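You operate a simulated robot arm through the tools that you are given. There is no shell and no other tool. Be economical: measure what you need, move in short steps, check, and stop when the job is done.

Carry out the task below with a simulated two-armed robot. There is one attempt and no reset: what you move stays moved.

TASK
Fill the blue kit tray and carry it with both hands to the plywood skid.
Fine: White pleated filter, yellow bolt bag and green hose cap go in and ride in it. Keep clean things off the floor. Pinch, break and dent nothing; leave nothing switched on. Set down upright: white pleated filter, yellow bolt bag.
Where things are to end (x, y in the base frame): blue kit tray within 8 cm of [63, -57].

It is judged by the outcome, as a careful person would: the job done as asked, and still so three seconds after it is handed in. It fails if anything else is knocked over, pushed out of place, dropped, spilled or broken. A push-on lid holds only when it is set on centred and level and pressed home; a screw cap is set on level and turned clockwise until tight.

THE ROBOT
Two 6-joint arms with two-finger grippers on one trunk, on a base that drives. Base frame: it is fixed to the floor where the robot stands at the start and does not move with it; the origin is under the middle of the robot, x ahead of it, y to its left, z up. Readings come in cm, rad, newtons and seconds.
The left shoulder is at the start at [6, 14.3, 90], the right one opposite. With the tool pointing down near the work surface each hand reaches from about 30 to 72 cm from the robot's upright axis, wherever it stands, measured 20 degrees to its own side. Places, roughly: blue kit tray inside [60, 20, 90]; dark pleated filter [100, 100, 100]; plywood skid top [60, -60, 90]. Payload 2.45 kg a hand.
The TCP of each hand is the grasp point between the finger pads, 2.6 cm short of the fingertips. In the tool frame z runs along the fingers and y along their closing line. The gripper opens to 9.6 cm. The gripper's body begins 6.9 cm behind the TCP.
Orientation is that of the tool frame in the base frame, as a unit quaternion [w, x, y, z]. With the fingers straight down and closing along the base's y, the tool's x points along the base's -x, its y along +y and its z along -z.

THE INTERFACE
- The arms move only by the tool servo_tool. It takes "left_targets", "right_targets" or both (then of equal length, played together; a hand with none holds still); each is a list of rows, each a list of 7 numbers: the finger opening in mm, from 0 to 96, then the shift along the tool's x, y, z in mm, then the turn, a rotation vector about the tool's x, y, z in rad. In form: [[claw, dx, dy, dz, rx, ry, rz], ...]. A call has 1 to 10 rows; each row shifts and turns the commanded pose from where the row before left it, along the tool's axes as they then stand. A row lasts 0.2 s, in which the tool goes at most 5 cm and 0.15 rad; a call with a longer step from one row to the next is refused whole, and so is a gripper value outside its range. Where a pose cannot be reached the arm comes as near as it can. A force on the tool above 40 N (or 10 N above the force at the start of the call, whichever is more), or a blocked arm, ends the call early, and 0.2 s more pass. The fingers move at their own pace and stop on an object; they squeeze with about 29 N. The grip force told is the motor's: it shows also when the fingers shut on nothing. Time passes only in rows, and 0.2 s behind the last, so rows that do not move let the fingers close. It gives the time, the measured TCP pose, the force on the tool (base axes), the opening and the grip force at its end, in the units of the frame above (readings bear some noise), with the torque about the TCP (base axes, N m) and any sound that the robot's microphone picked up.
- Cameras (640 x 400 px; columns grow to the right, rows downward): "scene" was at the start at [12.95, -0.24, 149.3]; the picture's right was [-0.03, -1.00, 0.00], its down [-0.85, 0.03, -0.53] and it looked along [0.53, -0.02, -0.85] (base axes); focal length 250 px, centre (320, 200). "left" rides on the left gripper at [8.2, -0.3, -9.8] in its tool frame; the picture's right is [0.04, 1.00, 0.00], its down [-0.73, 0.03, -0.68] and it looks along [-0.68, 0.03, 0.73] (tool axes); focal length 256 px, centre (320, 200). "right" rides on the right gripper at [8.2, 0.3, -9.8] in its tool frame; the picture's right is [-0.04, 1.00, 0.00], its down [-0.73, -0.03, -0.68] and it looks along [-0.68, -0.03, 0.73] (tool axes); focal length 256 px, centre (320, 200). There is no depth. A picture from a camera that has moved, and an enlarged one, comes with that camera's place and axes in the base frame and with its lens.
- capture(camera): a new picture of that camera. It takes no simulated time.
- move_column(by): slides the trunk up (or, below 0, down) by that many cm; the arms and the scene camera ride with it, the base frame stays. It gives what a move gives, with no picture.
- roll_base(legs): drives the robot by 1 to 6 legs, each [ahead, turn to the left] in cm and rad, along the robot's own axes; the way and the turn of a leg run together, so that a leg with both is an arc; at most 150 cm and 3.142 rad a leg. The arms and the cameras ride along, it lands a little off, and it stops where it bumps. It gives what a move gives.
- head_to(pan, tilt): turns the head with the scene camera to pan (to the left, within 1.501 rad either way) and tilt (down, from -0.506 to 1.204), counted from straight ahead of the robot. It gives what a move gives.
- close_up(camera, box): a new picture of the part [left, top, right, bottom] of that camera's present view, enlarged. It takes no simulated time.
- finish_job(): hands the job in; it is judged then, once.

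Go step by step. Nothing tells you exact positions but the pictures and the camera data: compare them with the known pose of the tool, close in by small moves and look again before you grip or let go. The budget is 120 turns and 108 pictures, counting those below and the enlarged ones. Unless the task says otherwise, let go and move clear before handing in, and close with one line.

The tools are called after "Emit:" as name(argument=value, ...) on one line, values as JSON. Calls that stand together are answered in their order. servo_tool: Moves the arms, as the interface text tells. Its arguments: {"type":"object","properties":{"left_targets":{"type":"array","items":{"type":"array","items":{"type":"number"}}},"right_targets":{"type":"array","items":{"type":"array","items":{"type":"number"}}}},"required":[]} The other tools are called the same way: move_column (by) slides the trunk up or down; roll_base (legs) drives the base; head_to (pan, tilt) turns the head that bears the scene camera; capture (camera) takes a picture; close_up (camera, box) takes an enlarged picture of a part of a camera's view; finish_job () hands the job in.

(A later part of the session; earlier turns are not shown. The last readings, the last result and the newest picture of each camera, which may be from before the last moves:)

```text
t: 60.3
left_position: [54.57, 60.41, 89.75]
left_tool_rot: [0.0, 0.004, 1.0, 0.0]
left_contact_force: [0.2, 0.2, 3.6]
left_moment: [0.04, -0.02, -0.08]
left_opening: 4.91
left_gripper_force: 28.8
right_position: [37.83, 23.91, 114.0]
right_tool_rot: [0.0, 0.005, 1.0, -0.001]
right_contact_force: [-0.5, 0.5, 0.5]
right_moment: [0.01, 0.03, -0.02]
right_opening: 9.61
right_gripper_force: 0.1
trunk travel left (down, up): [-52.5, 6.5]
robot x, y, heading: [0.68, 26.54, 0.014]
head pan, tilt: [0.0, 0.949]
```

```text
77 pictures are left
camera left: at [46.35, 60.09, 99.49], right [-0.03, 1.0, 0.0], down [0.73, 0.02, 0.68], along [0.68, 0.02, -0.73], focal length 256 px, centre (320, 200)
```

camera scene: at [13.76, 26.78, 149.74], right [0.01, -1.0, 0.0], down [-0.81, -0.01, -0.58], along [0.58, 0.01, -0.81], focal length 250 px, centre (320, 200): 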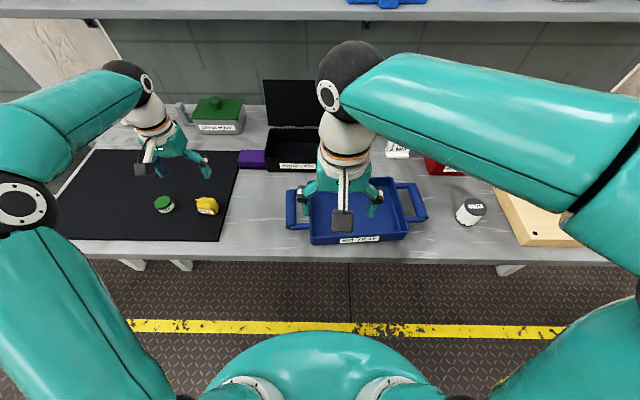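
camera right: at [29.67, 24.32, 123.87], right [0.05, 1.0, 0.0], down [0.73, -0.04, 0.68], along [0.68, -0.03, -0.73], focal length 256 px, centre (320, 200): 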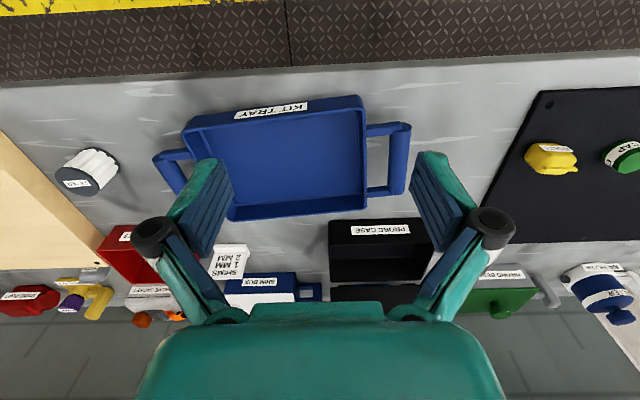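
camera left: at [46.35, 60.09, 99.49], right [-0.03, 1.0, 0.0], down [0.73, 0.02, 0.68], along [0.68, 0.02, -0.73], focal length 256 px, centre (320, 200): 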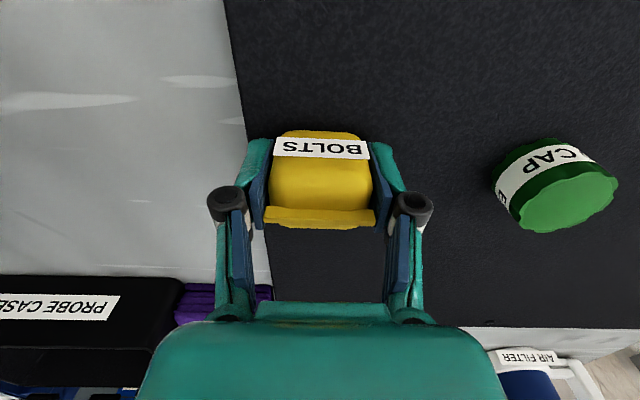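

The bag is gripped. I'll lift it straight up while the right hand goes over toward the filter, clearing the tray.

Emit:
servo_tool(left_targets=[[44, 0, 0, -20, 0, 0, 0], [44, 0, 0, -40, 0, 0, 0], [44, 0, 0, -45, 0, 0, 0], [44, 0, 0, -45, 0, 0, 0], [44, 0, 0, 0, 0, 0, 0], [44, 0, 0, 0, 0, 0, 0], [44, 0, 0, 0, 0, 0, 0], [44, 0, 0, 0, 0, 0, 0], [44, 0, 0, 0, 0, 0, 0], [44, 0, 0, 0, 0, 0, 0]], right_targets=[[96, -15, -42, 6, 0, 0, 0], [96, -17, -44, 6, 0, 0, 0], [96, -17, -44, 6, 0, 0, 0], [96, -17, -44, 6, 0, 0, 0], [96, -17, -44, 6, 0, 0, 0], [96, -17, -44, 6, 0, 0, 0], [96, -17, -44, 6, 0, 0, 0], [96, -17, -44, 6, 0, 0, 0], [96, -17, -44, 6, 0, 0, 0], [96, 0, 0, 0, 0, 0, 0]])

Emit:
capture(camera="scene")

Emit:
capture(camera="right")

Emit:
capture(camera="left")

```text
t: 62.5
left_position: [54.34, 60.24, 104.68]
left_tool_rot: [-0.001, 0.004, 1.0, 0.0]
left_contact_force: [-0.7, -0.7, 0.6]
left_moment: [-0.02, 0.01, 0.0]
left_opening: 4.39
left_gripper_force: 0.0
right_position: [52.77, -15.32, 108.47]
right_tool_rot: [0.0, 0.004, 1.0, 0.0]
right_contact_force: [0.4, 0.2, 0.2]
right_moment: [0.01, 0.0, -0.01]
right_opening: 9.6
right_gripper_force: 0.1
trunk travel left (down, up): [-52.5, 6.5]
robot x, y, heading: [0.58, 26.65, 0.012]
head pan, tilt: [0.0, 0.949]
```

```text
76 pictures are left
camera scene: at [13.83, 26.84, 149.73], right [0.01, -1.0, 0.0], down [-0.81, -0.01, -0.58], along [0.58, 0.01, -0.81], focal length 250 px, centre (320, 200)
```

scene: 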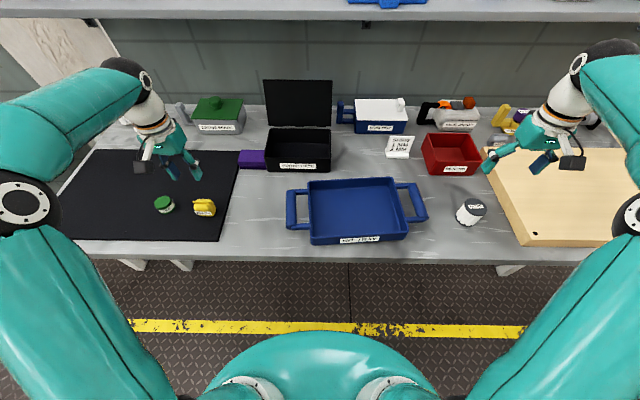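

```text
75 pictures are left
camera right: at [44.66, -14.96, 118.33], right [0.05, 1.0, 0.0], down [0.73, -0.04, 0.68], along [0.68, -0.03, -0.73], focal length 256 px, centre (320, 200)
```

right: 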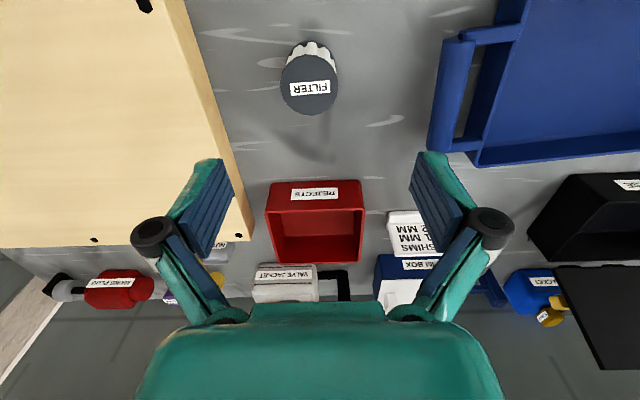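

```text
74 pictures are left
camera left: at [46.27, 59.95, 114.46], right [-0.03, 1.0, 0.0], down [0.73, 0.03, 0.68], along [0.68, 0.02, -0.73], focal length 256 px, centre (320, 200)
```

left: 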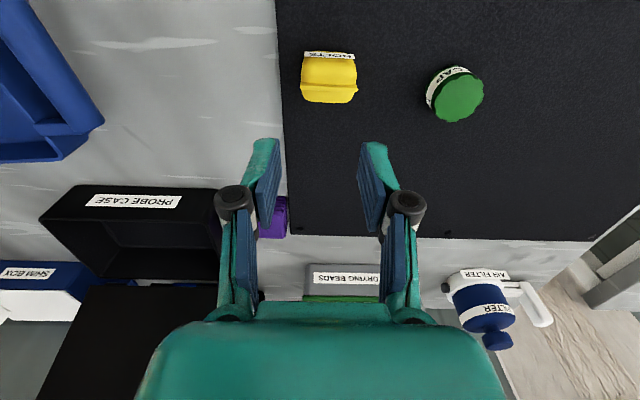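

The bag slipped out of the fingers on the lift; it still seems to stand on the mat. I'll look closely.

Emit:
close_up(camera="left", box=[260, 20, 420, 120])

Emit:
close_up(camera="scene", box=[140, 170, 268, 250])

Emit:
close_up(camera="scene", box=[270, 160, 510, 310])

```text
4.00 times, centred on (340, 70) of left
camera zoom: at [46.27, 59.95, 114.46], right [-0.03, 1.0, 0.0], down [0.73, 0.03, 0.68], along [0.68, 0.02, -0.73], focal length 1024 px, centre (240, 720)
```

zoom: 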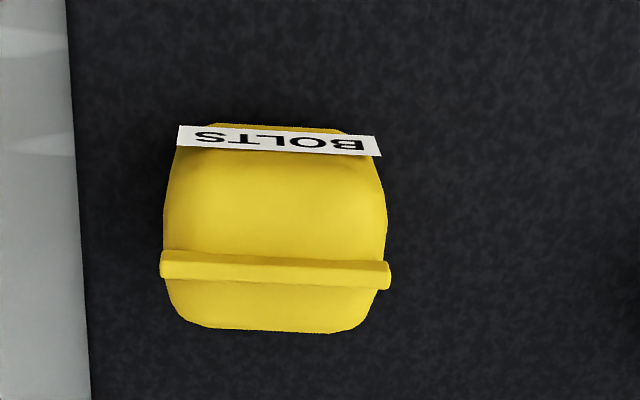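

```text
5.00 times, centred on (204, 210) of scene
camera zoom: at [13.83, 26.84, 149.73], right [0.01, -1.0, 0.0], down [-0.81, -0.01, -0.58], along [0.58, 0.01, -0.81], focal length 1252 px, centre (900, 150)
```

zoom: 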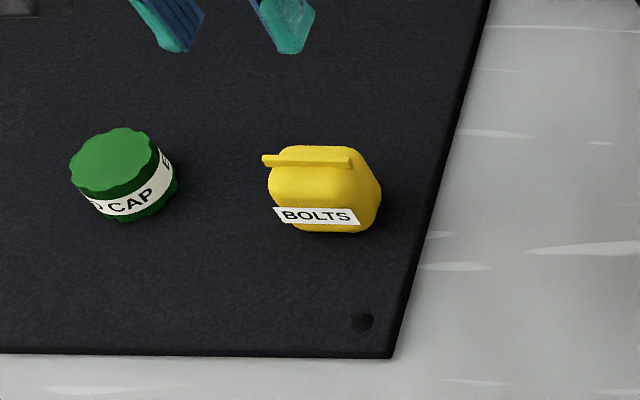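

```text
2.67 times, centred on (390, 235) of scene
camera zoom: at [13.83, 26.84, 149.73], right [0.01, -1.0, 0.0], down [-0.81, -0.01, -0.58], along [0.58, 0.01, -0.81], focal length 668 px, centre (133, 107)
```

zoom: 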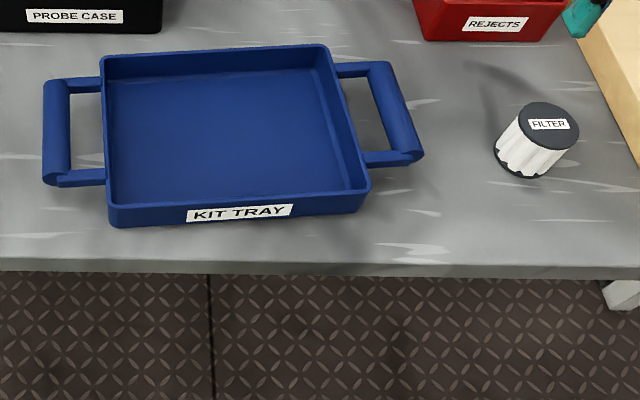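

The bag is still upright, shifted about 1 cm (now near [54.2, 60.8]). The grip was on its upper taper, so I'll go back lower and feel for the mat.

Emit:
servo_tool(left_targets=[[96, 1, 6, 0, 0, 0, 0], [96, 0, 0, 0, 0, 0, 0], [96, 0, 0, 0, 0, 0, 0], [96, 0, 0, 0, 0, 0, 0], [96, 0, 0, 50, 0, 0, 0], [96, 0, 0, 50, 0, 0, 0], [96, 0, 0, 40, 0, 0, 0], [96, 0, 0, 10, 0, 0, 0], [96, 0, 0, 2, 0, 0, 0], [96, 0, 0, 0, 0, 0, 0]])

Emit:
servo_tool(left_targets=[[96, 0, 0, 2, 0, 0, 0], [96, 0, 0, 2, 0, 0, 0], [96, 0, 0, 0, 0, 0, 0]])

Emit:
capture(camera="left")

```text
t: 64.7
left_position: [53.96, 60.95, 89.55]
left_tool_rot: [0.0, 0.004, 1.0, 0.0]
left_contact_force: [0.6, 0.2, -0.2]
left_moment: [-0.01, -0.02, -0.03]
left_opening: 9.6
left_gripper_force: 0.1
right_position: [52.76, -15.35, 108.46]
right_tool_rot: [-0.001, 0.005, 1.0, 0.0]
right_contact_force: [-0.8, 0.2, 0.8]
right_moment: [-0.01, 0.0, 0.02]
right_opening: 9.62
right_gripper_force: 0.0
trunk travel left (down, up): [-52.5, 6.5]
robot x, y, heading: [0.42, 26.55, 0.016]
head pan, tilt: [0.0, 0.949]
```

```text
t: 65.5
left_position: [54.12, 61.05, 89.15]
left_tool_rot: [0.0, 0.002, 1.0, -0.001]
left_contact_force: [0.5, -0.3, 0.0]
left_moment: [0.0, -0.02, -0.01]
left_opening: 9.6
left_gripper_force: 0.1
right_position: [52.81, -15.26, 108.39]
right_tool_rot: [-0.001, 0.005, 1.0, 0.0]
right_contact_force: [-0.2, -0.2, -0.1]
right_moment: [0.01, 0.04, -0.03]
right_opening: 9.58
right_gripper_force: 0.0
trunk travel left (down, up): [-52.5, 6.5]
robot x, y, heading: [0.28, 26.64, 0.011]
head pan, tilt: [0.0, 0.949]
```

```text
70 pictures are left
camera left: at [46.01, 60.69, 98.85], right [-0.03, 1.0, 0.0], down [0.73, 0.03, 0.68], along [0.68, 0.02, -0.73], focal length 256 px, centre (320, 200)
```

left: 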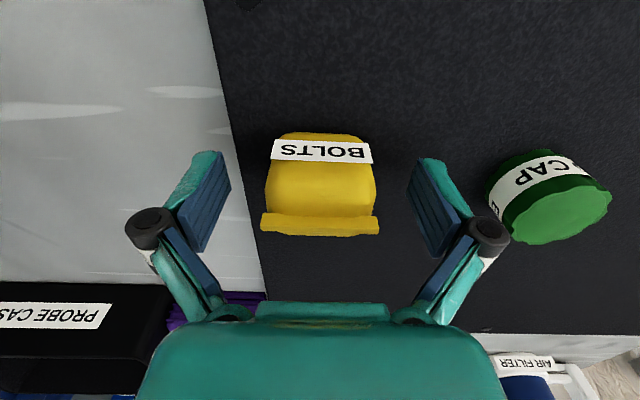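

No mat contact yet at tips z≈86.5. I'll go 4 mm lower in small steps, then close firmly.

Emit:
servo_tool(left_targets=[[96, -2, 0, 2, 0, 0, 0], [96, 0, 0, 2, 0, 0, 0], [96, 0, 0, 0, 0, 0, 0]])

Emit:
servo_tool(left_targets=[[70, 0, 0, 0, 0, 0, 0], [55, 0, 0, 0, 0, 0, 0], [46, 0, 0, 0, 0, 0, 0], [30, 0, 0, 0, 0, 0, 0], [30, 0, 0, 0, 0, 0, 0], [30, 0, 0, 0, 0, 0, 0]])

Emit:
servo_tool(left_targets=[[30, 0, 0, -10, 0, 0, 0], [30, 0, 0, -10, 0, 0, 0], [30, 0, 0, -10, 0, 0, 0]])

Emit:
capture(camera="left")

```text
t: 66.3
left_position: [54.4, 60.74, 88.69]
left_tool_rot: [0.0, 0.003, 1.0, 0.0]
left_contact_force: [-0.3, -0.6, -0.2]
left_moment: [-0.02, -0.02, 0.0]
left_opening: 9.61
left_gripper_force: 0.1
right_position: [52.81, -15.42, 108.38]
right_tool_rot: [-0.001, 0.005, 1.0, 0.0]
right_contact_force: [-0.6, -0.4, -0.3]
right_moment: [0.01, 0.01, -0.01]
right_opening: 9.6
right_gripper_force: 0.1
trunk travel left (down, up): [-52.5, 6.5]
robot x, y, heading: [0.17, 26.51, 0.015]
head pan, tilt: [0.0, 0.949]
```

```text
t: 67.7
left_position: [54.37, 60.88, 88.59]
left_tool_rot: [0.0, 0.003, 1.0, -0.001]
left_contact_force: [0.8, 1.5, 2.6]
left_moment: [0.07, 0.02, 0.02]
left_opening: 4.91
left_gripper_force: 28.8
right_position: [52.76, -15.26, 108.4]
right_tool_rot: [-0.001, 0.004, 1.0, 0.001]
right_contact_force: [0.4, -0.5, -0.2]
right_moment: [-0.02, -0.01, 0.02]
right_opening: 9.59
right_gripper_force: 0.2
trunk travel left (down, up): [-52.5, 6.5]
robot x, y, heading: [1.01, 26.46, 0.018]
head pan, tilt: [0.0, 0.949]
```

```text
t: 68.5
left_position: [54.41, 60.82, 91.7]
left_tool_rot: [0.0, 0.003, 1.0, -0.001]
left_contact_force: [-0.7, 0.8, -0.1]
left_moment: [-0.02, 0.02, 0.02]
left_opening: 4.93
left_gripper_force: 29.1
right_position: [52.81, -15.19, 108.51]
right_tool_rot: [-0.001, 0.005, 1.0, 0.001]
right_contact_force: [-0.7, -0.6, -0.1]
right_moment: [0.02, -0.01, 0.02]
right_opening: 9.58
right_gripper_force: 0.0
trunk travel left (down, up): [-52.5, 6.5]
robot x, y, heading: [0.44, 26.7, 0.011]
head pan, tilt: [0.0, 0.949]
```

```text
69 pictures are left
camera left: at [46.3, 60.64, 101.43], right [-0.03, 1.0, 0.0], down [0.73, 0.02, 0.68], along [0.68, 0.02, -0.73], focal length 256 px, centre (320, 200)
```

left: 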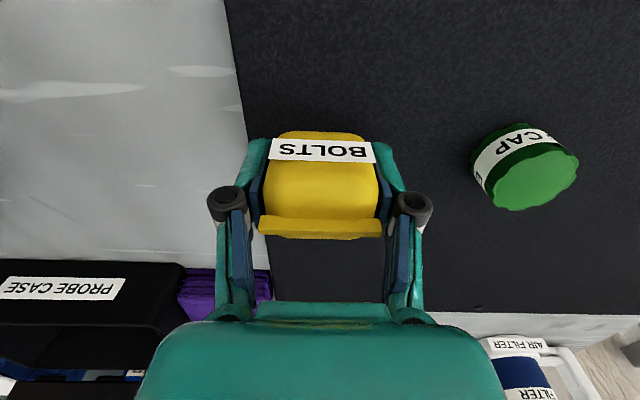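

The bag is held and lifted. The tray centre works out at about [54.8, 17.3] with an interior around x 46–63, y 6–30. I'll carry the bag high to above the tray's left-rear area.

Emit:
servo_tool(left_targets=[[30, 0, 0, -40, 0, 0, 0], [30, 0, 0, -40, 0, 0, 0], [30, 0, 0, -40, 0, 0, 0], [30, -4, -40, 0, 0, 0, 0], [30, -4, -45, 0, 0, 0, 0], [30, -4, -45, 0, 0, 0, 0], [30, -5, -45, 0, 0, 0, 0], [30, -5, -45, 0, 0, 0, 0], [30, -5, -45, 0, 0, 0, 0], [30, -5, -45, 0, 0, 0, 0]])

Emit:
servo_tool(left_targets=[[30, -4, -35, 0, 0, 0, 0], [30, 0, -28, 0, 0, 0, 0], [30, 0, 0, 40, 0, 0, 0], [30, 0, 0, 0, 0, 0, 0]])

Emit:
capture(camera="scene")

Emit:
capture(camera="left")

```text
t: 70.7
left_position: [57.39, 29.83, 103.67]
left_tool_rot: [0.0, 0.003, 1.0, 0.0]
left_contact_force: [0.7, -1.0, 0.0]
left_moment: [0.03, 0.0, -0.02]
left_opening: 4.9
left_gripper_force: 29.2
right_position: [52.88, -15.41, 108.34]
right_tool_rot: [-0.001, 0.006, 1.0, 0.001]
right_contact_force: [0.0, 0.7, 0.1]
right_moment: [0.05, 0.01, -0.03]
right_opening: 9.6
right_gripper_force: 0.0
trunk travel left (down, up): [-52.5, 6.5]
robot x, y, heading: [0.31, 26.87, 0.015]
head pan, tilt: [0.0, 0.949]
```

```text
t: 71.7
left_position: [57.95, 23.69, 100.13]
left_tool_rot: [0.0, 0.003, 1.0, 0.0]
left_contact_force: [-0.6, -0.1, 0.0]
left_moment: [-0.02, -0.01, 0.01]
left_opening: 4.91
left_gripper_force: 28.9
right_position: [52.79, -15.27, 108.43]
right_tool_rot: [0.0, 0.005, 1.0, 0.0]
right_contact_force: [-0.4, -0.2, -0.7]
right_moment: [0.0, -0.05, 0.02]
right_opening: 9.58
right_gripper_force: 0.1
trunk travel left (down, up): [-52.5, 6.5]
robot x, y, heading: [0.71, 26.71, 0.018]
head pan, tilt: [0.0, 0.949]
```

```text
68 pictures are left
camera scene: at [13.86, 26.77, 149.72], right [0.01, -1.0, 0.0], down [-0.81, -0.01, -0.58], along [0.58, 0.01, -0.81], focal length 250 px, centre (320, 200)
```

scene: 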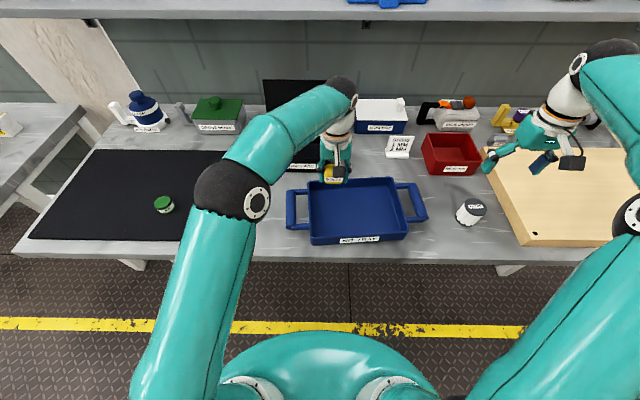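

```text
67 pictures are left
camera left: at [49.83, 23.55, 109.76], right [-0.03, 1.0, 0.0], down [0.73, 0.03, 0.68], along [0.68, 0.02, -0.73], focal length 256 px, centre (320, 200)
```

left: 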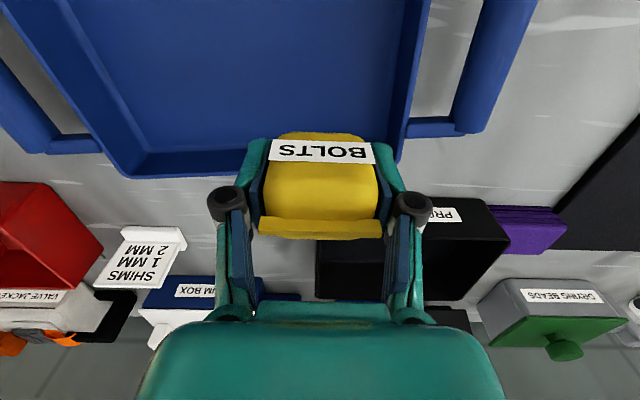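

The bag is still held level over the tray. I'll lower it to just above the tray floor, then feel down.

Emit:
servo_tool(left_targets=[[30, 0, 0, 40, 0, 0, 0], [30, 0, 0, 35, 0, 0, 0], [30, 0, 0, 15, 0, 0, 0], [30, 0, 0, 5, 0, 0, 0], [30, 0, 0, 0, 0, 0, 0]])

Emit:
servo_tool(left_targets=[[30, 0, 0, 3, 0, 0, 0], [30, 0, 0, 3, 0, 0, 0], [30, 0, 0, 0, 0, 0, 0]])

Emit:
capture(camera="left")

```text
t: 72.9
left_position: [57.96, 23.71, 90.33]
left_tool_rot: [0.001, 0.003, 1.0, 0.0]
left_contact_force: [-0.4, -0.1, -1.1]
left_moment: [0.0, -0.03, 0.01]
left_opening: 4.89
left_gripper_force: 29.0
right_position: [52.8, -15.25, 108.44]
right_tool_rot: [-0.001, 0.005, 1.0, 0.0]
right_contact_force: [-0.1, 0.1, 0.3]
right_moment: [-0.02, -0.01, -0.03]
right_opening: 9.61
right_gripper_force: 0.0
trunk travel left (down, up): [-52.5, 6.5]
robot x, y, heading: [0.38, 26.85, 0.01]
head pan, tilt: [0.0, 0.949]
```

```text
t: 73.7
left_position: [57.97, 23.61, 89.58]
left_tool_rot: [0.0, 0.004, 1.0, 0.0]
left_contact_force: [0.8, 0.7, 0.0]
left_moment: [0.0, -0.02, 0.03]
left_opening: 4.92
left_gripper_force: 28.8
right_position: [52.84, -15.34, 108.41]
right_tool_rot: [-0.001, 0.005, 1.0, 0.0]
right_contact_force: [0.9, 0.8, -0.3]
right_moment: [-0.01, 0.0, 0.03]
right_opening: 9.59
right_gripper_force: 0.0
trunk travel left (down, up): [-52.5, 6.5]
robot x, y, heading: [0.78, 26.66, 0.013]
head pan, tilt: [0.0, 0.949]
```

```text
66 pictures are left
camera left: at [49.77, 23.44, 99.36], right [-0.03, 1.0, 0.0], down [0.73, 0.03, 0.68], along [0.68, 0.02, -0.73], focal length 256 px, centre (320, 200)
```

left: 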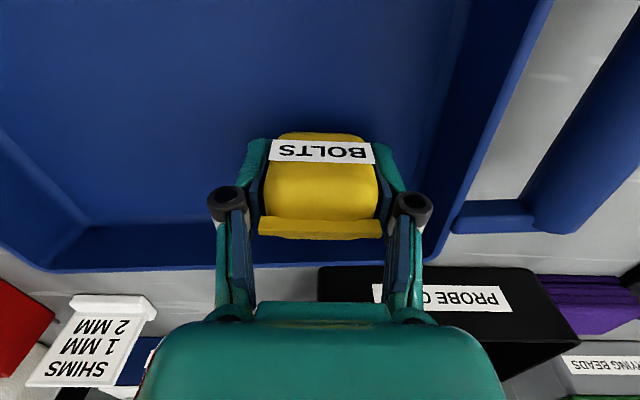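

No contact yet; I'll continue in 2 mm steps.

Emit:
servo_tool(left_targets=[[30, 0, 0, 2, 0, 0, 0], [30, 0, 0, 2, 0, 0, 0], [30, 0, 0, 0, 0, 0, 0]])

Emit:
servo_tool(left_targets=[[30, 0, 0, 2, 0, 0, 0], [30, 0, 0, 0, 0, 0, 0]])

Emit:
servo_tool(left_targets=[[30, 0, 0, 2, 0, 0, 0], [30, 0, 0, 0, 0, 0, 0]])

```text
t: 74.5
left_position: [58.0, 23.72, 89.24]
left_tool_rot: [0.0, 0.004, 1.0, 0.001]
left_contact_force: [0.5, -0.6, -1.0]
left_moment: [-0.03, -0.02, -0.01]
left_opening: 4.9
left_gripper_force: 28.9
right_position: [52.98, -15.25, 108.39]
right_tool_rot: [-0.001, 0.006, 1.0, 0.0]
right_contact_force: [-0.4, 0.0, 0.6]
right_moment: [-0.02, 0.01, 0.01]
right_opening: 9.58
right_gripper_force: 0.0
trunk travel left (down, up): [-52.5, 6.5]
robot x, y, heading: [0.68, 26.45, 0.015]
head pan, tilt: [0.0, 0.949]
```

```text
t: 75.1
left_position: [57.89, 23.9, 89.11]
left_tool_rot: [0.0, 0.003, 1.0, 0.001]
left_contact_force: [0.3, 1.0, -0.2]
left_moment: [0.0, 0.0, 0.02]
left_opening: 4.89
left_gripper_force: 29.0
right_position: [52.79, -15.28, 108.49]
right_tool_rot: [-0.001, 0.005, 1.0, 0.0]
right_contact_force: [0.4, -0.4, 0.2]
right_moment: [0.0, 0.01, 0.01]
right_opening: 9.61
right_gripper_force: 0.0
trunk travel left (down, up): [-52.5, 6.5]
robot x, y, heading: [0.74, 26.41, 0.018]
head pan, tilt: [0.0, 0.949]
```

```text
t: 75.7
left_position: [57.93, 23.49, 88.76]
left_tool_rot: [0.0, 0.004, 1.0, 0.0]
left_contact_force: [0.4, 0.4, 0.3]
left_moment: [0.01, -0.01, 0.0]
left_opening: 4.9
left_gripper_force: 28.8
right_position: [52.79, -15.26, 108.43]
right_tool_rot: [-0.001, 0.005, 1.0, 0.0]
right_contact_force: [0.3, 0.4, -0.5]
right_moment: [0.01, -0.02, -0.04]
right_opening: 9.59
right_gripper_force: 0.0
trunk travel left (down, up): [-52.5, 6.5]
robot x, y, heading: [0.6, 26.62, 0.015]
head pan, tilt: [0.0, 0.949]
```

Emit:
servo_tool(left_targets=[[30, 0, 0, 2, 0, 0, 0], [30, 0, 0, 0, 0, 0, 0]])

Emit:
servo_tool(left_targets=[[30, 0, 0, 2, 0, 0, 0], [30, 0, 0, 0, 0, 0, 0]])

Emit:
servo_tool(left_targets=[[30, 0, 0, 2, 0, 0, 0], [30, 0, 0, 0, 0, 0, 0]])

```text
t: 76.3
left_position: [57.95, 23.68, 88.55]
left_tool_rot: [0.0, 0.002, 1.0, -0.001]
left_contact_force: [-0.4, -0.1, 0.0]
left_moment: [-0.02, 0.0, 0.01]
left_opening: 4.9
left_gripper_force: 29.4
right_position: [52.91, -15.28, 108.3]
right_tool_rot: [-0.001, 0.005, 1.0, 0.0]
right_contact_force: [-1.2, -0.6, -0.4]
right_moment: [0.01, 0.01, -0.01]
right_opening: 9.59
right_gripper_force: 0.0
trunk travel left (down, up): [-52.5, 6.5]
robot x, y, heading: [0.33, 26.75, 0.015]
head pan, tilt: [0.0, 0.949]
```

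```text
t: 76.9
left_position: [57.96, 23.49, 88.45]
left_tool_rot: [0.001, 0.003, 1.0, 0.0]
left_contact_force: [-0.4, -0.4, -0.2]
left_moment: [0.01, -0.04, -0.02]
left_opening: 4.9
left_gripper_force: 29.3
right_position: [52.84, -15.2, 108.47]
right_tool_rot: [0.0, 0.006, 1.0, 0.001]
right_contact_force: [0.4, 0.7, -1.1]
right_moment: [0.0, 0.02, 0.0]
right_opening: 9.62
right_gripper_force: 0.0
trunk travel left (down, up): [-52.5, 6.5]
robot x, y, heading: [0.57, 26.97, 0.013]
head pan, tilt: [0.0, 0.949]
```

```text
t: 77.5
left_position: [57.8, 23.59, 88.36]
left_tool_rot: [-0.001, 0.003, 1.0, 0.0]
left_contact_force: [0.1, -0.7, -1.5]
left_moment: [-0.01, -0.01, 0.0]
left_opening: 4.91
left_gripper_force: 28.6
right_position: [52.84, -15.36, 108.39]
right_tool_rot: [-0.001, 0.005, 1.0, -0.001]
right_contact_force: [0.3, -0.3, 0.3]
right_moment: [0.03, 0.01, -0.02]
right_opening: 9.59
right_gripper_force: 0.1
trunk travel left (down, up): [-52.5, 6.5]
robot x, y, heading: [0.69, 26.54, 0.013]
head pan, tilt: [0.0, 0.949]
```

Emit:
servo_tool(left_targets=[[30, 0, 0, 2, 0, 0, 0], [30, 0, 0, 2, 0, 0, 0], [30, 0, 0, 0, 0, 0, 0]])

Emit:
close_up(camera="left", box=[220, 100, 420, 225])

Emit:
close_up(camera="scene", box=[275, 140, 435, 240])

```text
t: 78.3
left_position: [57.86, 23.71, 87.94]
left_tool_rot: [0.004, 0.003, 1.0, -0.001]
left_contact_force: [-0.8, 1.3, 25.1]
left_moment: [0.19, 0.3, 0.07]
left_opening: 4.92
left_gripper_force: 28.7
right_position: [52.59, -15.26, 108.59]
right_tool_rot: [0.001, 0.005, 1.0, 0.0]
right_contact_force: [0.0, -1.0, -0.5]
right_moment: [0.03, -0.03, -0.01]
right_opening: 9.6
right_gripper_force: 0.0
trunk travel left (down, up): [-52.5, 6.5]
robot x, y, heading: [0.7, 26.65, 0.017]
head pan, tilt: [0.0, 0.949]
```

```text
3.20 times, centred on (320, 162) of left
camera zoom: at [49.74, 23.35, 97.72], right [-0.03, 1.0, 0.0], down [0.73, 0.03, 0.68], along [0.68, 0.02, -0.73], focal length 819 px, centre (320, 320)
```

zoom: 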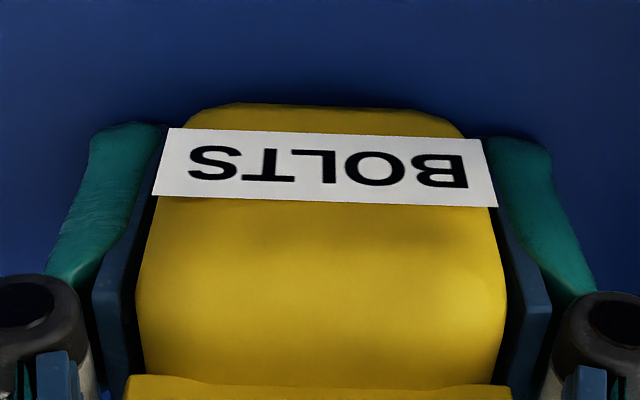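

```text
4.00 times, centred on (355, 190) of scene
camera zoom: at [13.62, 26.8, 149.78], right [0.01, -1.0, 0.0], down [-0.81, -0.01, -0.58], along [0.58, 0.01, -0.81], focal length 1002 px, centre (180, 240)
```

zoom: 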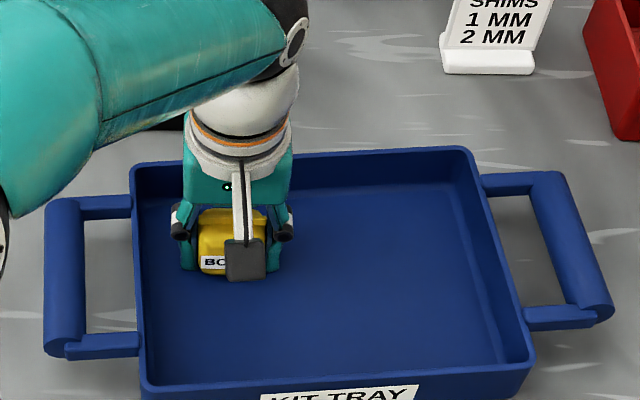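

Contact with the tray floor, so I'll relieve slightly, open, and rise.

Emit:
servo_tool(left_targets=[[30, 0, 0, -2, 0, 0, 0], [55, 0, 0, 0, 0, 0, 0], [68, 0, 0, 0, 0, 0, 0], [72, 0, 0, 0, 0, 0, 0], [72, 0, 0, -20, 0, 0, 0], [72, 0, 0, -40, 0, 0, 0], [72, 0, 0, -45, 0, 0, 0], [72, 0, 0, -45, 0, 0, 0], [72, 0, 0, -20, 0, 0, 0]])

Emit:
capture(camera="left")

```text
t: 80.3
left_position: [57.66, 23.76, 105.0]
left_tool_rot: [0.0, 0.003, 1.0, -0.001]
left_contact_force: [0.1, -0.4, 0.0]
left_moment: [-0.02, 0.02, 0.0]
left_opening: 7.21
left_gripper_force: 0.0
right_position: [52.85, -15.24, 108.33]
right_tool_rot: [-0.001, 0.005, 1.0, 0.0]
right_contact_force: [-0.1, 0.3, 0.6]
right_moment: [0.02, -0.05, -0.01]
right_opening: 9.6
right_gripper_force: 0.0
trunk travel left (down, up): [-52.5, 6.5]
robot x, y, heading: [0.47, 26.68, 0.016]
head pan, tilt: [0.0, 0.949]
```

```text
63 pictures are left
camera left: at [49.51, 23.47, 114.72], right [-0.03, 1.0, 0.0], down [0.73, 0.02, 0.68], along [0.68, 0.02, -0.74], focal length 256 px, centre (320, 200)
```

left: 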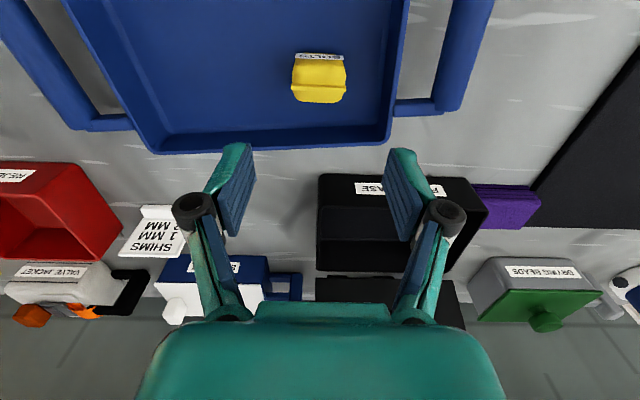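

The bag stands in the tray. Now I'll send the left hand to the cap (about [55, 73.1], top z≈90.5) and the right hand over the filter (about [53.7, -16.4], top z≈91).

Emit:
servo_tool(left_targets=[[96, 2, 44, 0, 0, 0, 0], [96, 2, 45, 0, 0, 0, 0], [96, 3, 45, 0, 0, 0, 0], [96, 3, 45, 0, 0, 0, 0], [96, 3, 45, 0, 0, 0, 0], [96, 3, 45, 0, 0, 0, 0], [96, 3, 45, 0, 0, 0, 0], [96, 3, 45, 0, 0, 0, 0], [96, 3, 45, 0, 0, 0, 0], [96, 2, 45, 0, 0, 0, 0]], right_targets=[[96, -3, -4, 0, 0, 0, 0], [96, -3, -4, 0, 0, 0, 0], [96, -3, -3, 0, 0, 0, 0], [96, 0, 0, 30, 0, 0, 0], [96, 0, 0, 30, 0, 0, 0], [96, 0, 0, 30, 0, 0, 0], [96, 0, 0, 20, 0, 0, 0], [96, 0, 0, 0, 0, 0, 0], [96, 0, 0, 0, 0, 0, 0], [96, 0, 0, 0, 0, 0, 0]])

Emit:
servo_tool(left_targets=[[96, 0, 45, 0, 0, 0, 0], [96, 0, 0, 35, 0, 0, 0], [96, 0, 0, 35, 0, 0, 0], [96, 0, 0, 10, 0, 0, 0], [96, 0, 0, 0, 0, 0, 0]])

Emit:
capture(camera="left")

Emit:
capture(camera="right")

```text
t: 82.5
left_position: [55.65, 68.7, 104.79]
left_tool_rot: [0.0, 0.004, 1.0, -0.001]
left_contact_force: [-0.2, 0.6, 0.5]
left_moment: [-0.04, 0.02, -0.04]
left_opening: 9.64
left_gripper_force: 0.1
right_position: [53.54, -16.61, 97.65]
right_tool_rot: [-0.001, 0.005, 1.0, 0.0]
right_contact_force: [0.2, -0.1, -1.0]
right_moment: [-0.02, 0.02, 0.02]
right_opening: 9.59
right_gripper_force: 0.1
trunk travel left (down, up): [-52.5, 6.5]
robot x, y, heading: [0.62, 26.42, 0.017]
head pan, tilt: [0.0, 0.949]
```

```text
t: 83.7
left_position: [55.7, 73.26, 96.88]
left_tool_rot: [0.0, 0.004, 1.0, 0.0]
left_contact_force: [-0.4, 0.2, 0.2]
left_moment: [0.02, -0.02, 0.0]
left_opening: 9.61
left_gripper_force: 0.1
right_position: [53.44, -16.73, 97.63]
right_tool_rot: [-0.001, 0.006, 1.0, 0.0]
right_contact_force: [0.2, 0.3, 0.1]
right_moment: [0.0, -0.01, 0.01]
right_opening: 9.6
right_gripper_force: 0.1
trunk travel left (down, up): [-52.5, 6.5]
robot x, y, heading: [0.42, 26.56, 0.014]
head pan, tilt: [0.0, 0.949]
```

```text
62 pictures are left
camera left: at [47.52, 72.97, 106.61], right [-0.03, 1.0, 0.0], down [0.73, 0.03, 0.68], along [0.68, 0.02, -0.73], focal length 256 px, centre (320, 200)
```

left: 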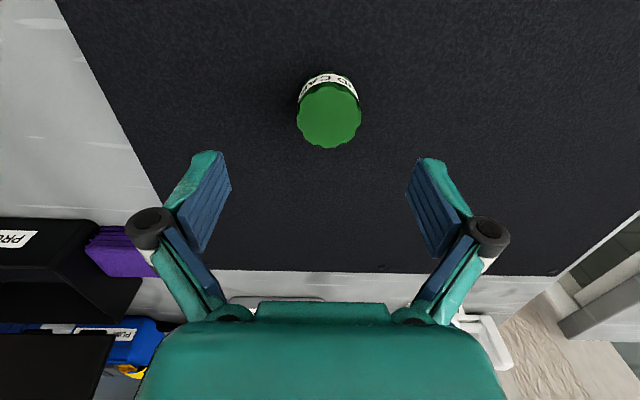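

```text
61 pictures are left
camera right: at [45.37, -16.36, 107.5], right [0.05, 1.0, 0.0], down [0.73, -0.04, 0.68], along [0.68, -0.03, -0.73], focal length 256 px, centre (320, 200)
```

right: 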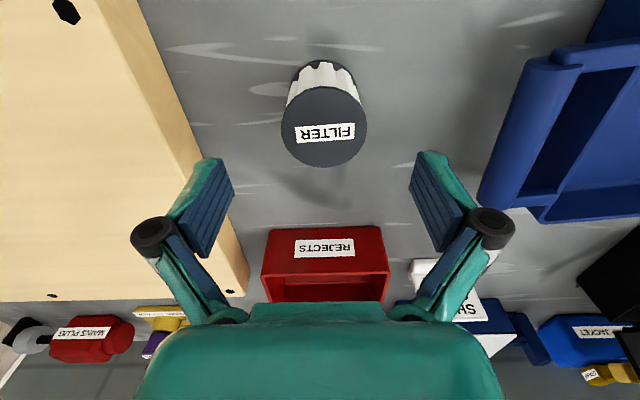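

Both are aligned: cap top ≈[55.5,73.7,89.3], filter top ≈[53.6,-16.5,91.2]. I'll lower both hands around them.

Emit:
servo_tool(left_targets=[[96, 2, 2, 20, 0, 0, 0], [96, 0, 2, 30, 0, 0, 0], [96, 0, 0, 25, 0, 0, 0], [96, 0, 0, 8, 0, 0, 0], [96, 0, 0, 0, 0, 0, 0]], right_targets=[[96, -2, 2, 20, 0, 0, 0], [96, 0, 0, 30, 0, 0, 0], [96, 0, 0, 25, 0, 0, 0], [96, 0, 0, 10, 0, 0, 0], [96, 0, 0, 0, 0, 0, 0]])

Emit:
capture(camera="left")

Emit:
capture(camera="right")

```text
t: 84.9
left_position: [55.57, 73.44, 88.78]
left_tool_rot: [0.001, 0.002, 1.0, 0.0]
left_contact_force: [-0.3, -0.7, 0.5]
left_moment: [0.0, 0.01, -0.02]
left_opening: 9.6
left_gripper_force: 0.1
right_position: [53.63, -16.41, 89.11]
right_tool_rot: [-0.001, 0.005, 1.0, 0.0]
right_contact_force: [0.3, 0.4, 0.5]
right_moment: [0.0, -0.03, 0.01]
right_opening: 9.59
right_gripper_force: 0.1
trunk travel left (down, up): [-52.5, 6.5]
robot x, y, heading: [0.54, 26.57, 0.013]
head pan, tilt: [0.0, 0.949]
```

```text
60 pictures are left
camera left: at [47.49, 73.3, 98.46], right [-0.03, 1.0, 0.0], down [0.73, 0.03, 0.68], along [0.68, 0.02, -0.73], focal length 256 px, centre (320, 200)
```

left: 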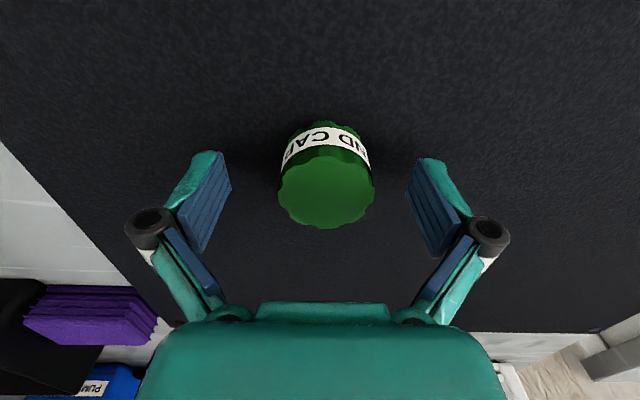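

```text
59 pictures are left
camera right: at [45.41, -16.12, 98.98], right [0.05, 1.0, 0.0], down [0.73, -0.04, 0.68], along [0.68, -0.03, -0.73], focal length 256 px, centre (320, 200)
```

right: 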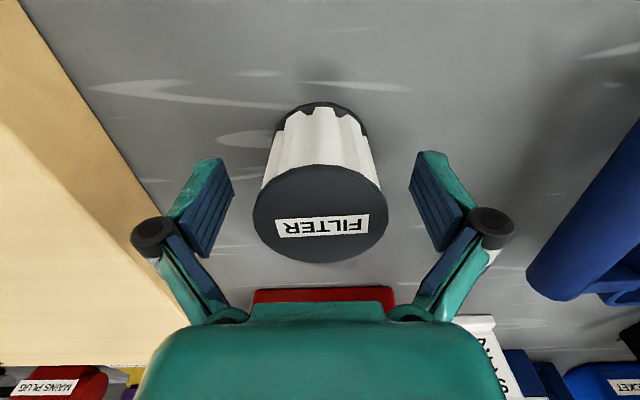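

Both straddle well. I'll lower the left a bit more and close both.

Emit:
servo_tool(left_targets=[[96, 0, 1, 4, 0, 0, 0], [70, 0, 0, 0, 0, 0, 0], [55, 0, 0, 0, 0, 0, 0], [42, 0, 0, 0, 0, 0, 0], [30, 0, 0, 0, 0, 0, 0], [30, 0, 0, 0, 0, 0, 0], [30, 0, 0, 0, 0, 0, 0]], right_targets=[[96, 0, 0, 0, 0, 0, 0], [78, 0, 0, 0, 0, 0, 0], [66, 0, 0, 0, 0, 0, 0], [60, 0, 0, 0, 0, 0, 0], [54, 0, 0, 0, 0, 0, 0], [54, 0, 0, 0, 0, 0, 0], [54, 0, 0, 0, 0, 0, 0]])

Emit:
servo_tool(left_targets=[[30, 0, 0, -10, 0, 0, 0], [30, 0, 0, -20, 0, 0, 0], [30, 0, 0, -20, 0, 0, 0]], right_targets=[[54, 0, 0, -10, 0, 0, 0], [54, 0, 0, -20, 0, 0, 0], [54, 0, 0, -20, 0, 0, 0]])

Emit:
capture(camera="left")

Emit:
capture(camera="right")

```text
t: 86.5
left_position: [55.48, 73.61, 88.68]
left_tool_rot: [0.003, 0.003, 1.0, 0.002]
left_contact_force: [5.8, -6.9, 30.7]
left_moment: [-0.74, 0.1, 0.13]
left_opening: 4.41
left_gripper_force: 29.6
right_position: [53.39, -16.66, 89.25]
right_tool_rot: [0.001, 0.006, 1.0, 0.001]
right_contact_force: [0.9, 1.7, 4.1]
right_moment: [0.0, 0.04, 0.04]
right_opening: 5.87
right_gripper_force: 29.3
trunk travel left (down, up): [-52.5, 6.5]
robot x, y, heading: [0.42, 26.94, 0.012]
head pan, tilt: [0.0, 0.949]
```

```text
t: 87.3
left_position: [55.2, 73.42, 93.27]
left_tool_rot: [0.0, 0.004, 1.0, 0.001]
left_contact_force: [-0.7, 0.1, -0.3]
left_moment: [0.01, -0.02, -0.02]
left_opening: 4.39
left_gripper_force: 29.2
right_position: [53.44, -16.37, 93.94]
right_tool_rot: [-0.001, 0.005, 1.0, 0.0]
right_contact_force: [0.3, 0.5, -1.1]
right_moment: [0.03, 0.01, -0.02]
right_opening: 5.89
right_gripper_force: 29.4
trunk travel left (down, up): [-52.5, 6.5]
robot x, y, heading: [0.46, 26.83, 0.007]
head pan, tilt: [0.0, 0.949]
```

```text
58 pictures are left
camera left: at [47.14, 73.27, 103.01], right [-0.03, 1.0, 0.0], down [0.74, 0.02, 0.68], along [0.68, 0.02, -0.74], focal length 256 px, centre (320, 200)
```

left: 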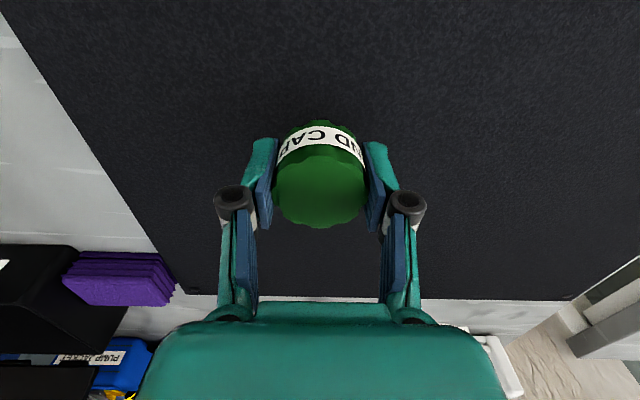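

```text
57 pictures are left
camera right: at [45.35, -16.14, 103.83], right [0.05, 1.0, 0.0], down [0.73, -0.04, 0.68], along [0.68, -0.03, -0.74], focal length 256 px, centre (320, 200)
```

right: 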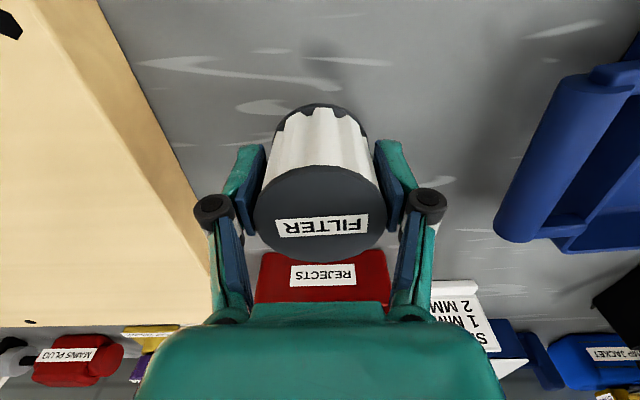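

Both parts are held. I'll lift both, then take the filter over to the tray's right half while the left waits.

Emit:
servo_tool(left_targets=[[30, 0, 0, -45, 0, 0, 0], [30, 0, 0, -45, 0, 0, 0], [30, 0, 0, 0, 0, 0, 0], [30, 0, 0, 0, 0, 0, 0], [30, 0, 0, 0, 0, 0, 0], [30, 0, 0, 0, 0, 0, 0], [30, 0, 0, 0, 0, 0, 0], [30, 0, 0, 0, 0, 0, 0], [30, 0, 0, 0, 0, 0, 0], [30, 0, 0, 0, 0, 0, 0]], right_targets=[[54, 0, 0, -45, 0, 0, 0], [54, 0, 0, -45, 0, 0, 0], [54, -3, 41, 0, 0, 0, 0], [54, -3, 42, 0, 0, 0, 0], [54, -3, 42, 0, 0, 0, 0], [54, -3, 42, 0, 0, 0, 0], [54, -3, 42, 0, 0, 0, 0], [54, -3, 42, 0, 0, 0, 0], [54, -3, 36, 0, 0, 0, 0], [54, 0, 0, 0, 0, 0, 0]])

Emit:
capture(camera="right")

Emit:
capture(camera="scene")

```text
t: 89.5
left_position: [55.2, 73.23, 102.6]
left_tool_rot: [0.001, 0.003, 1.0, 0.0]
left_contact_force: [0.1, 0.5, 0.4]
left_moment: [0.04, 0.02, -0.01]
left_opening: 4.41
left_gripper_force: 29.2
right_position: [55.8, 12.03, 102.85]
right_tool_rot: [-0.002, 0.005, 1.0, 0.001]
right_contact_force: [-0.1, -0.6, -1.3]
right_moment: [0.02, 0.0, 0.05]
right_opening: 5.89
right_gripper_force: 29.4
trunk travel left (down, up): [-52.5, 6.5]
robot x, y, heading: [0.47, 26.52, 0.016]
head pan, tilt: [0.0, 0.949]
```

```text
56 pictures are left
camera right: at [47.74, 12.41, 112.74], right [0.05, 1.0, 0.0], down [0.73, -0.04, 0.68], along [0.68, -0.03, -0.73], focal length 256 px, centre (320, 200)
```

right: 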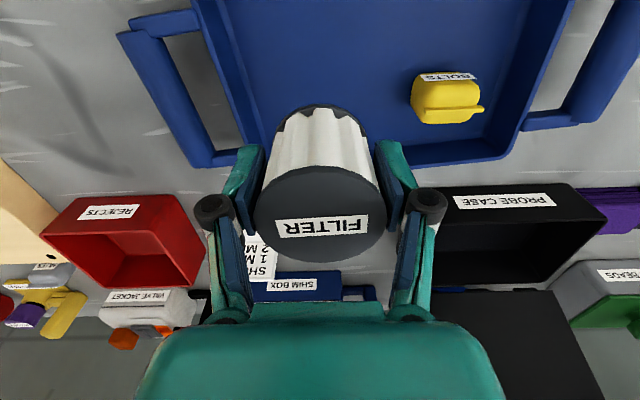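

```text
55 pictures are left
camera scene: at [13.89, 26.75, 149.72], right [0.01, -1.0, 0.0], down [-0.81, -0.01, -0.58], along [0.58, 0.01, -0.81], focal length 250 px, centre (320, 200)
```

scene: 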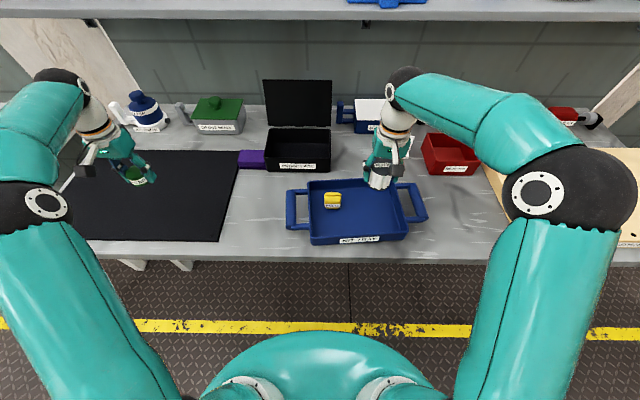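

Filter hanging level above the tray's right half. I'll lower it to just above the floor, then feel down.

Emit:
servo_tool(right_targets=[[54, 3, 3, 40, 0, 0, 0], [54, 0, 0, 40, 0, 0, 0], [54, 0, 0, 30, 0, 0, 0], [54, 0, 0, 10, 0, 0, 0], [54, 0, 0, 0, 0, 0, 0]])

Emit:
servo_tool(right_targets=[[54, 0, 0, 3, 0, 0, 0], [54, 0, 0, 3, 0, 0, 0], [54, 0, 0, 0, 0, 0, 0]])

Emit:
servo_tool(right_targets=[[54, 0, 0, 2, 0, 0, 0], [54, 0, 0, 0, 0, 0, 0]])

Emit:
servo_tool(right_targets=[[54, 0, 0, 2, 0, 0, 0], [54, 0, 0, 0, 0, 0, 0]])

```text
t: 90.7
left_position: [55.22, 73.24, 102.58]
left_tool_rot: [0.001, 0.004, 1.0, 0.0]
left_contact_force: [0.9, -0.4, -0.3]
left_moment: [-0.01, -0.01, -0.03]
left_opening: 4.41
left_gripper_force: 29.4
right_position: [55.62, 12.48, 91.09]
right_tool_rot: [-0.001, 0.005, 1.0, 0.0]
right_contact_force: [1.0, -0.8, 0.1]
right_moment: [-0.01, 0.04, 0.01]
right_opening: 5.88
right_gripper_force: 29.3
trunk travel left (down, up): [-52.5, 6.5]
robot x, y, heading: [0.35, 26.75, 0.014]
head pan, tilt: [0.0, 0.949]
```

```text
t: 91.5
left_position: [55.28, 73.19, 102.43]
left_tool_rot: [0.0, 0.003, 1.0, 0.0]
left_contact_force: [-0.2, 0.5, -0.1]
left_moment: [0.0, -0.01, 0.01]
left_opening: 4.39
left_gripper_force: 29.4
right_position: [55.76, 12.5, 90.45]
right_tool_rot: [0.0, 0.005, 1.0, 0.0]
right_contact_force: [-0.3, 0.9, -0.1]
right_moment: [0.02, 0.02, -0.04]
right_opening: 5.88
right_gripper_force: 29.5
trunk travel left (down, up): [-52.5, 6.5]
robot x, y, heading: [0.79, 26.49, 0.013]
head pan, tilt: [0.0, 0.949]
```

```text
t: 92.1
left_position: [55.25, 73.14, 102.53]
left_tool_rot: [0.0, 0.003, 1.0, 0.0]
left_contact_force: [-0.3, 0.7, -0.6]
left_moment: [0.01, 0.0, 0.0]
left_opening: 4.41
left_gripper_force: 29.1
right_position: [55.7, 12.55, 90.25]
right_tool_rot: [-0.001, 0.006, 1.0, 0.001]
right_contact_force: [-0.3, 0.7, -0.4]
right_moment: [-0.03, -0.01, 0.01]
right_opening: 5.87
right_gripper_force: 29.2
trunk travel left (down, up): [-52.5, 6.5]
robot x, y, heading: [0.43, 26.83, 0.017]
head pan, tilt: [0.0, 0.949]
```

```text
t: 92.7
left_position: [55.22, 73.24, 102.45]
left_tool_rot: [0.0, 0.004, 1.0, 0.0]
left_contact_force: [-0.3, 0.0, -0.1]
left_moment: [0.02, -0.02, -0.01]
left_opening: 4.41
left_gripper_force: 29.0
right_position: [55.8, 12.64, 89.98]
right_tool_rot: [-0.001, 0.005, 1.0, 0.001]
right_contact_force: [0.7, -1.2, -0.8]
right_moment: [0.0, 0.01, 0.0]
right_opening: 5.87
right_gripper_force: 29.1
trunk travel left (down, up): [-52.5, 6.5]
robot x, y, heading: [0.49, 26.47, 0.017]
head pan, tilt: [0.0, 0.949]
```

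Emit:
servo_tool(right_targets=[[54, 0, 0, 2, 0, 0, 0], [54, 0, 0, 0, 0, 0, 0]])

Emit:
servo_tool(right_targets=[[54, 0, 0, 2, 0, 0, 0], [54, 0, 0, 0, 0, 0, 0]])

Emit:
servo_tool(right_targets=[[54, 0, 0, 1, 0, 0, 0], [54, 0, 0, 0, 0, 0, 0]])

```text
t: 93.3
left_position: [55.32, 73.24, 102.4]
left_tool_rot: [-0.001, 0.003, 1.0, 0.0]
left_contact_force: [0.0, 0.0, -0.1]
left_moment: [-0.01, 0.0, -0.01]
left_opening: 4.38
left_gripper_force: 28.5
right_position: [55.69, 12.47, 89.79]
right_tool_rot: [0.0, 0.006, 1.0, 0.0]
right_contact_force: [0.1, -0.4, -0.2]
right_moment: [0.01, -0.02, -0.04]
right_opening: 5.9
right_gripper_force: 29.1
trunk travel left (down, up): [-52.5, 6.5]
robot x, y, heading: [0.57, 26.52, 0.013]
head pan, tilt: [0.0, 0.949]
```

```text
t: 93.9
left_position: [55.18, 73.35, 102.59]
left_tool_rot: [0.0, 0.004, 1.0, 0.0]
left_contact_force: [-0.2, 0.5, 0.0]
left_moment: [0.0, 0.01, 0.01]
left_opening: 4.36
left_gripper_force: 29.1
right_position: [55.59, 12.52, 89.78]
right_tool_rot: [0.002, 0.005, 1.0, 0.0]
right_contact_force: [2.1, -0.3, 12.1]
right_moment: [0.05, 0.03, -0.02]
right_opening: 5.9
right_gripper_force: 29.1
trunk travel left (down, up): [-52.5, 6.5]
robot x, y, heading: [0.6, 26.6, 0.015]
head pan, tilt: [0.0, 0.949]
```

```text
t: 94.5
left_position: [55.11, 73.16, 102.48]
left_tool_rot: [0.0, 0.004, 1.0, 0.0]
left_contact_force: [0.6, 0.6, -0.6]
left_moment: [0.02, 0.02, 0.01]
left_opening: 4.39
left_gripper_force: 28.5
right_position: [55.57, 12.47, 89.68]
right_tool_rot: [0.001, 0.005, 1.0, 0.0]
right_contact_force: [3.9, 0.7, 19.4]
right_moment: [0.07, -0.12, -0.02]
right_opening: 5.87
right_gripper_force: 29.3
trunk travel left (down, up): [-52.5, 6.5]
robot x, y, heading: [0.84, 26.65, 0.015]
head pan, tilt: [0.0, 0.949]
```

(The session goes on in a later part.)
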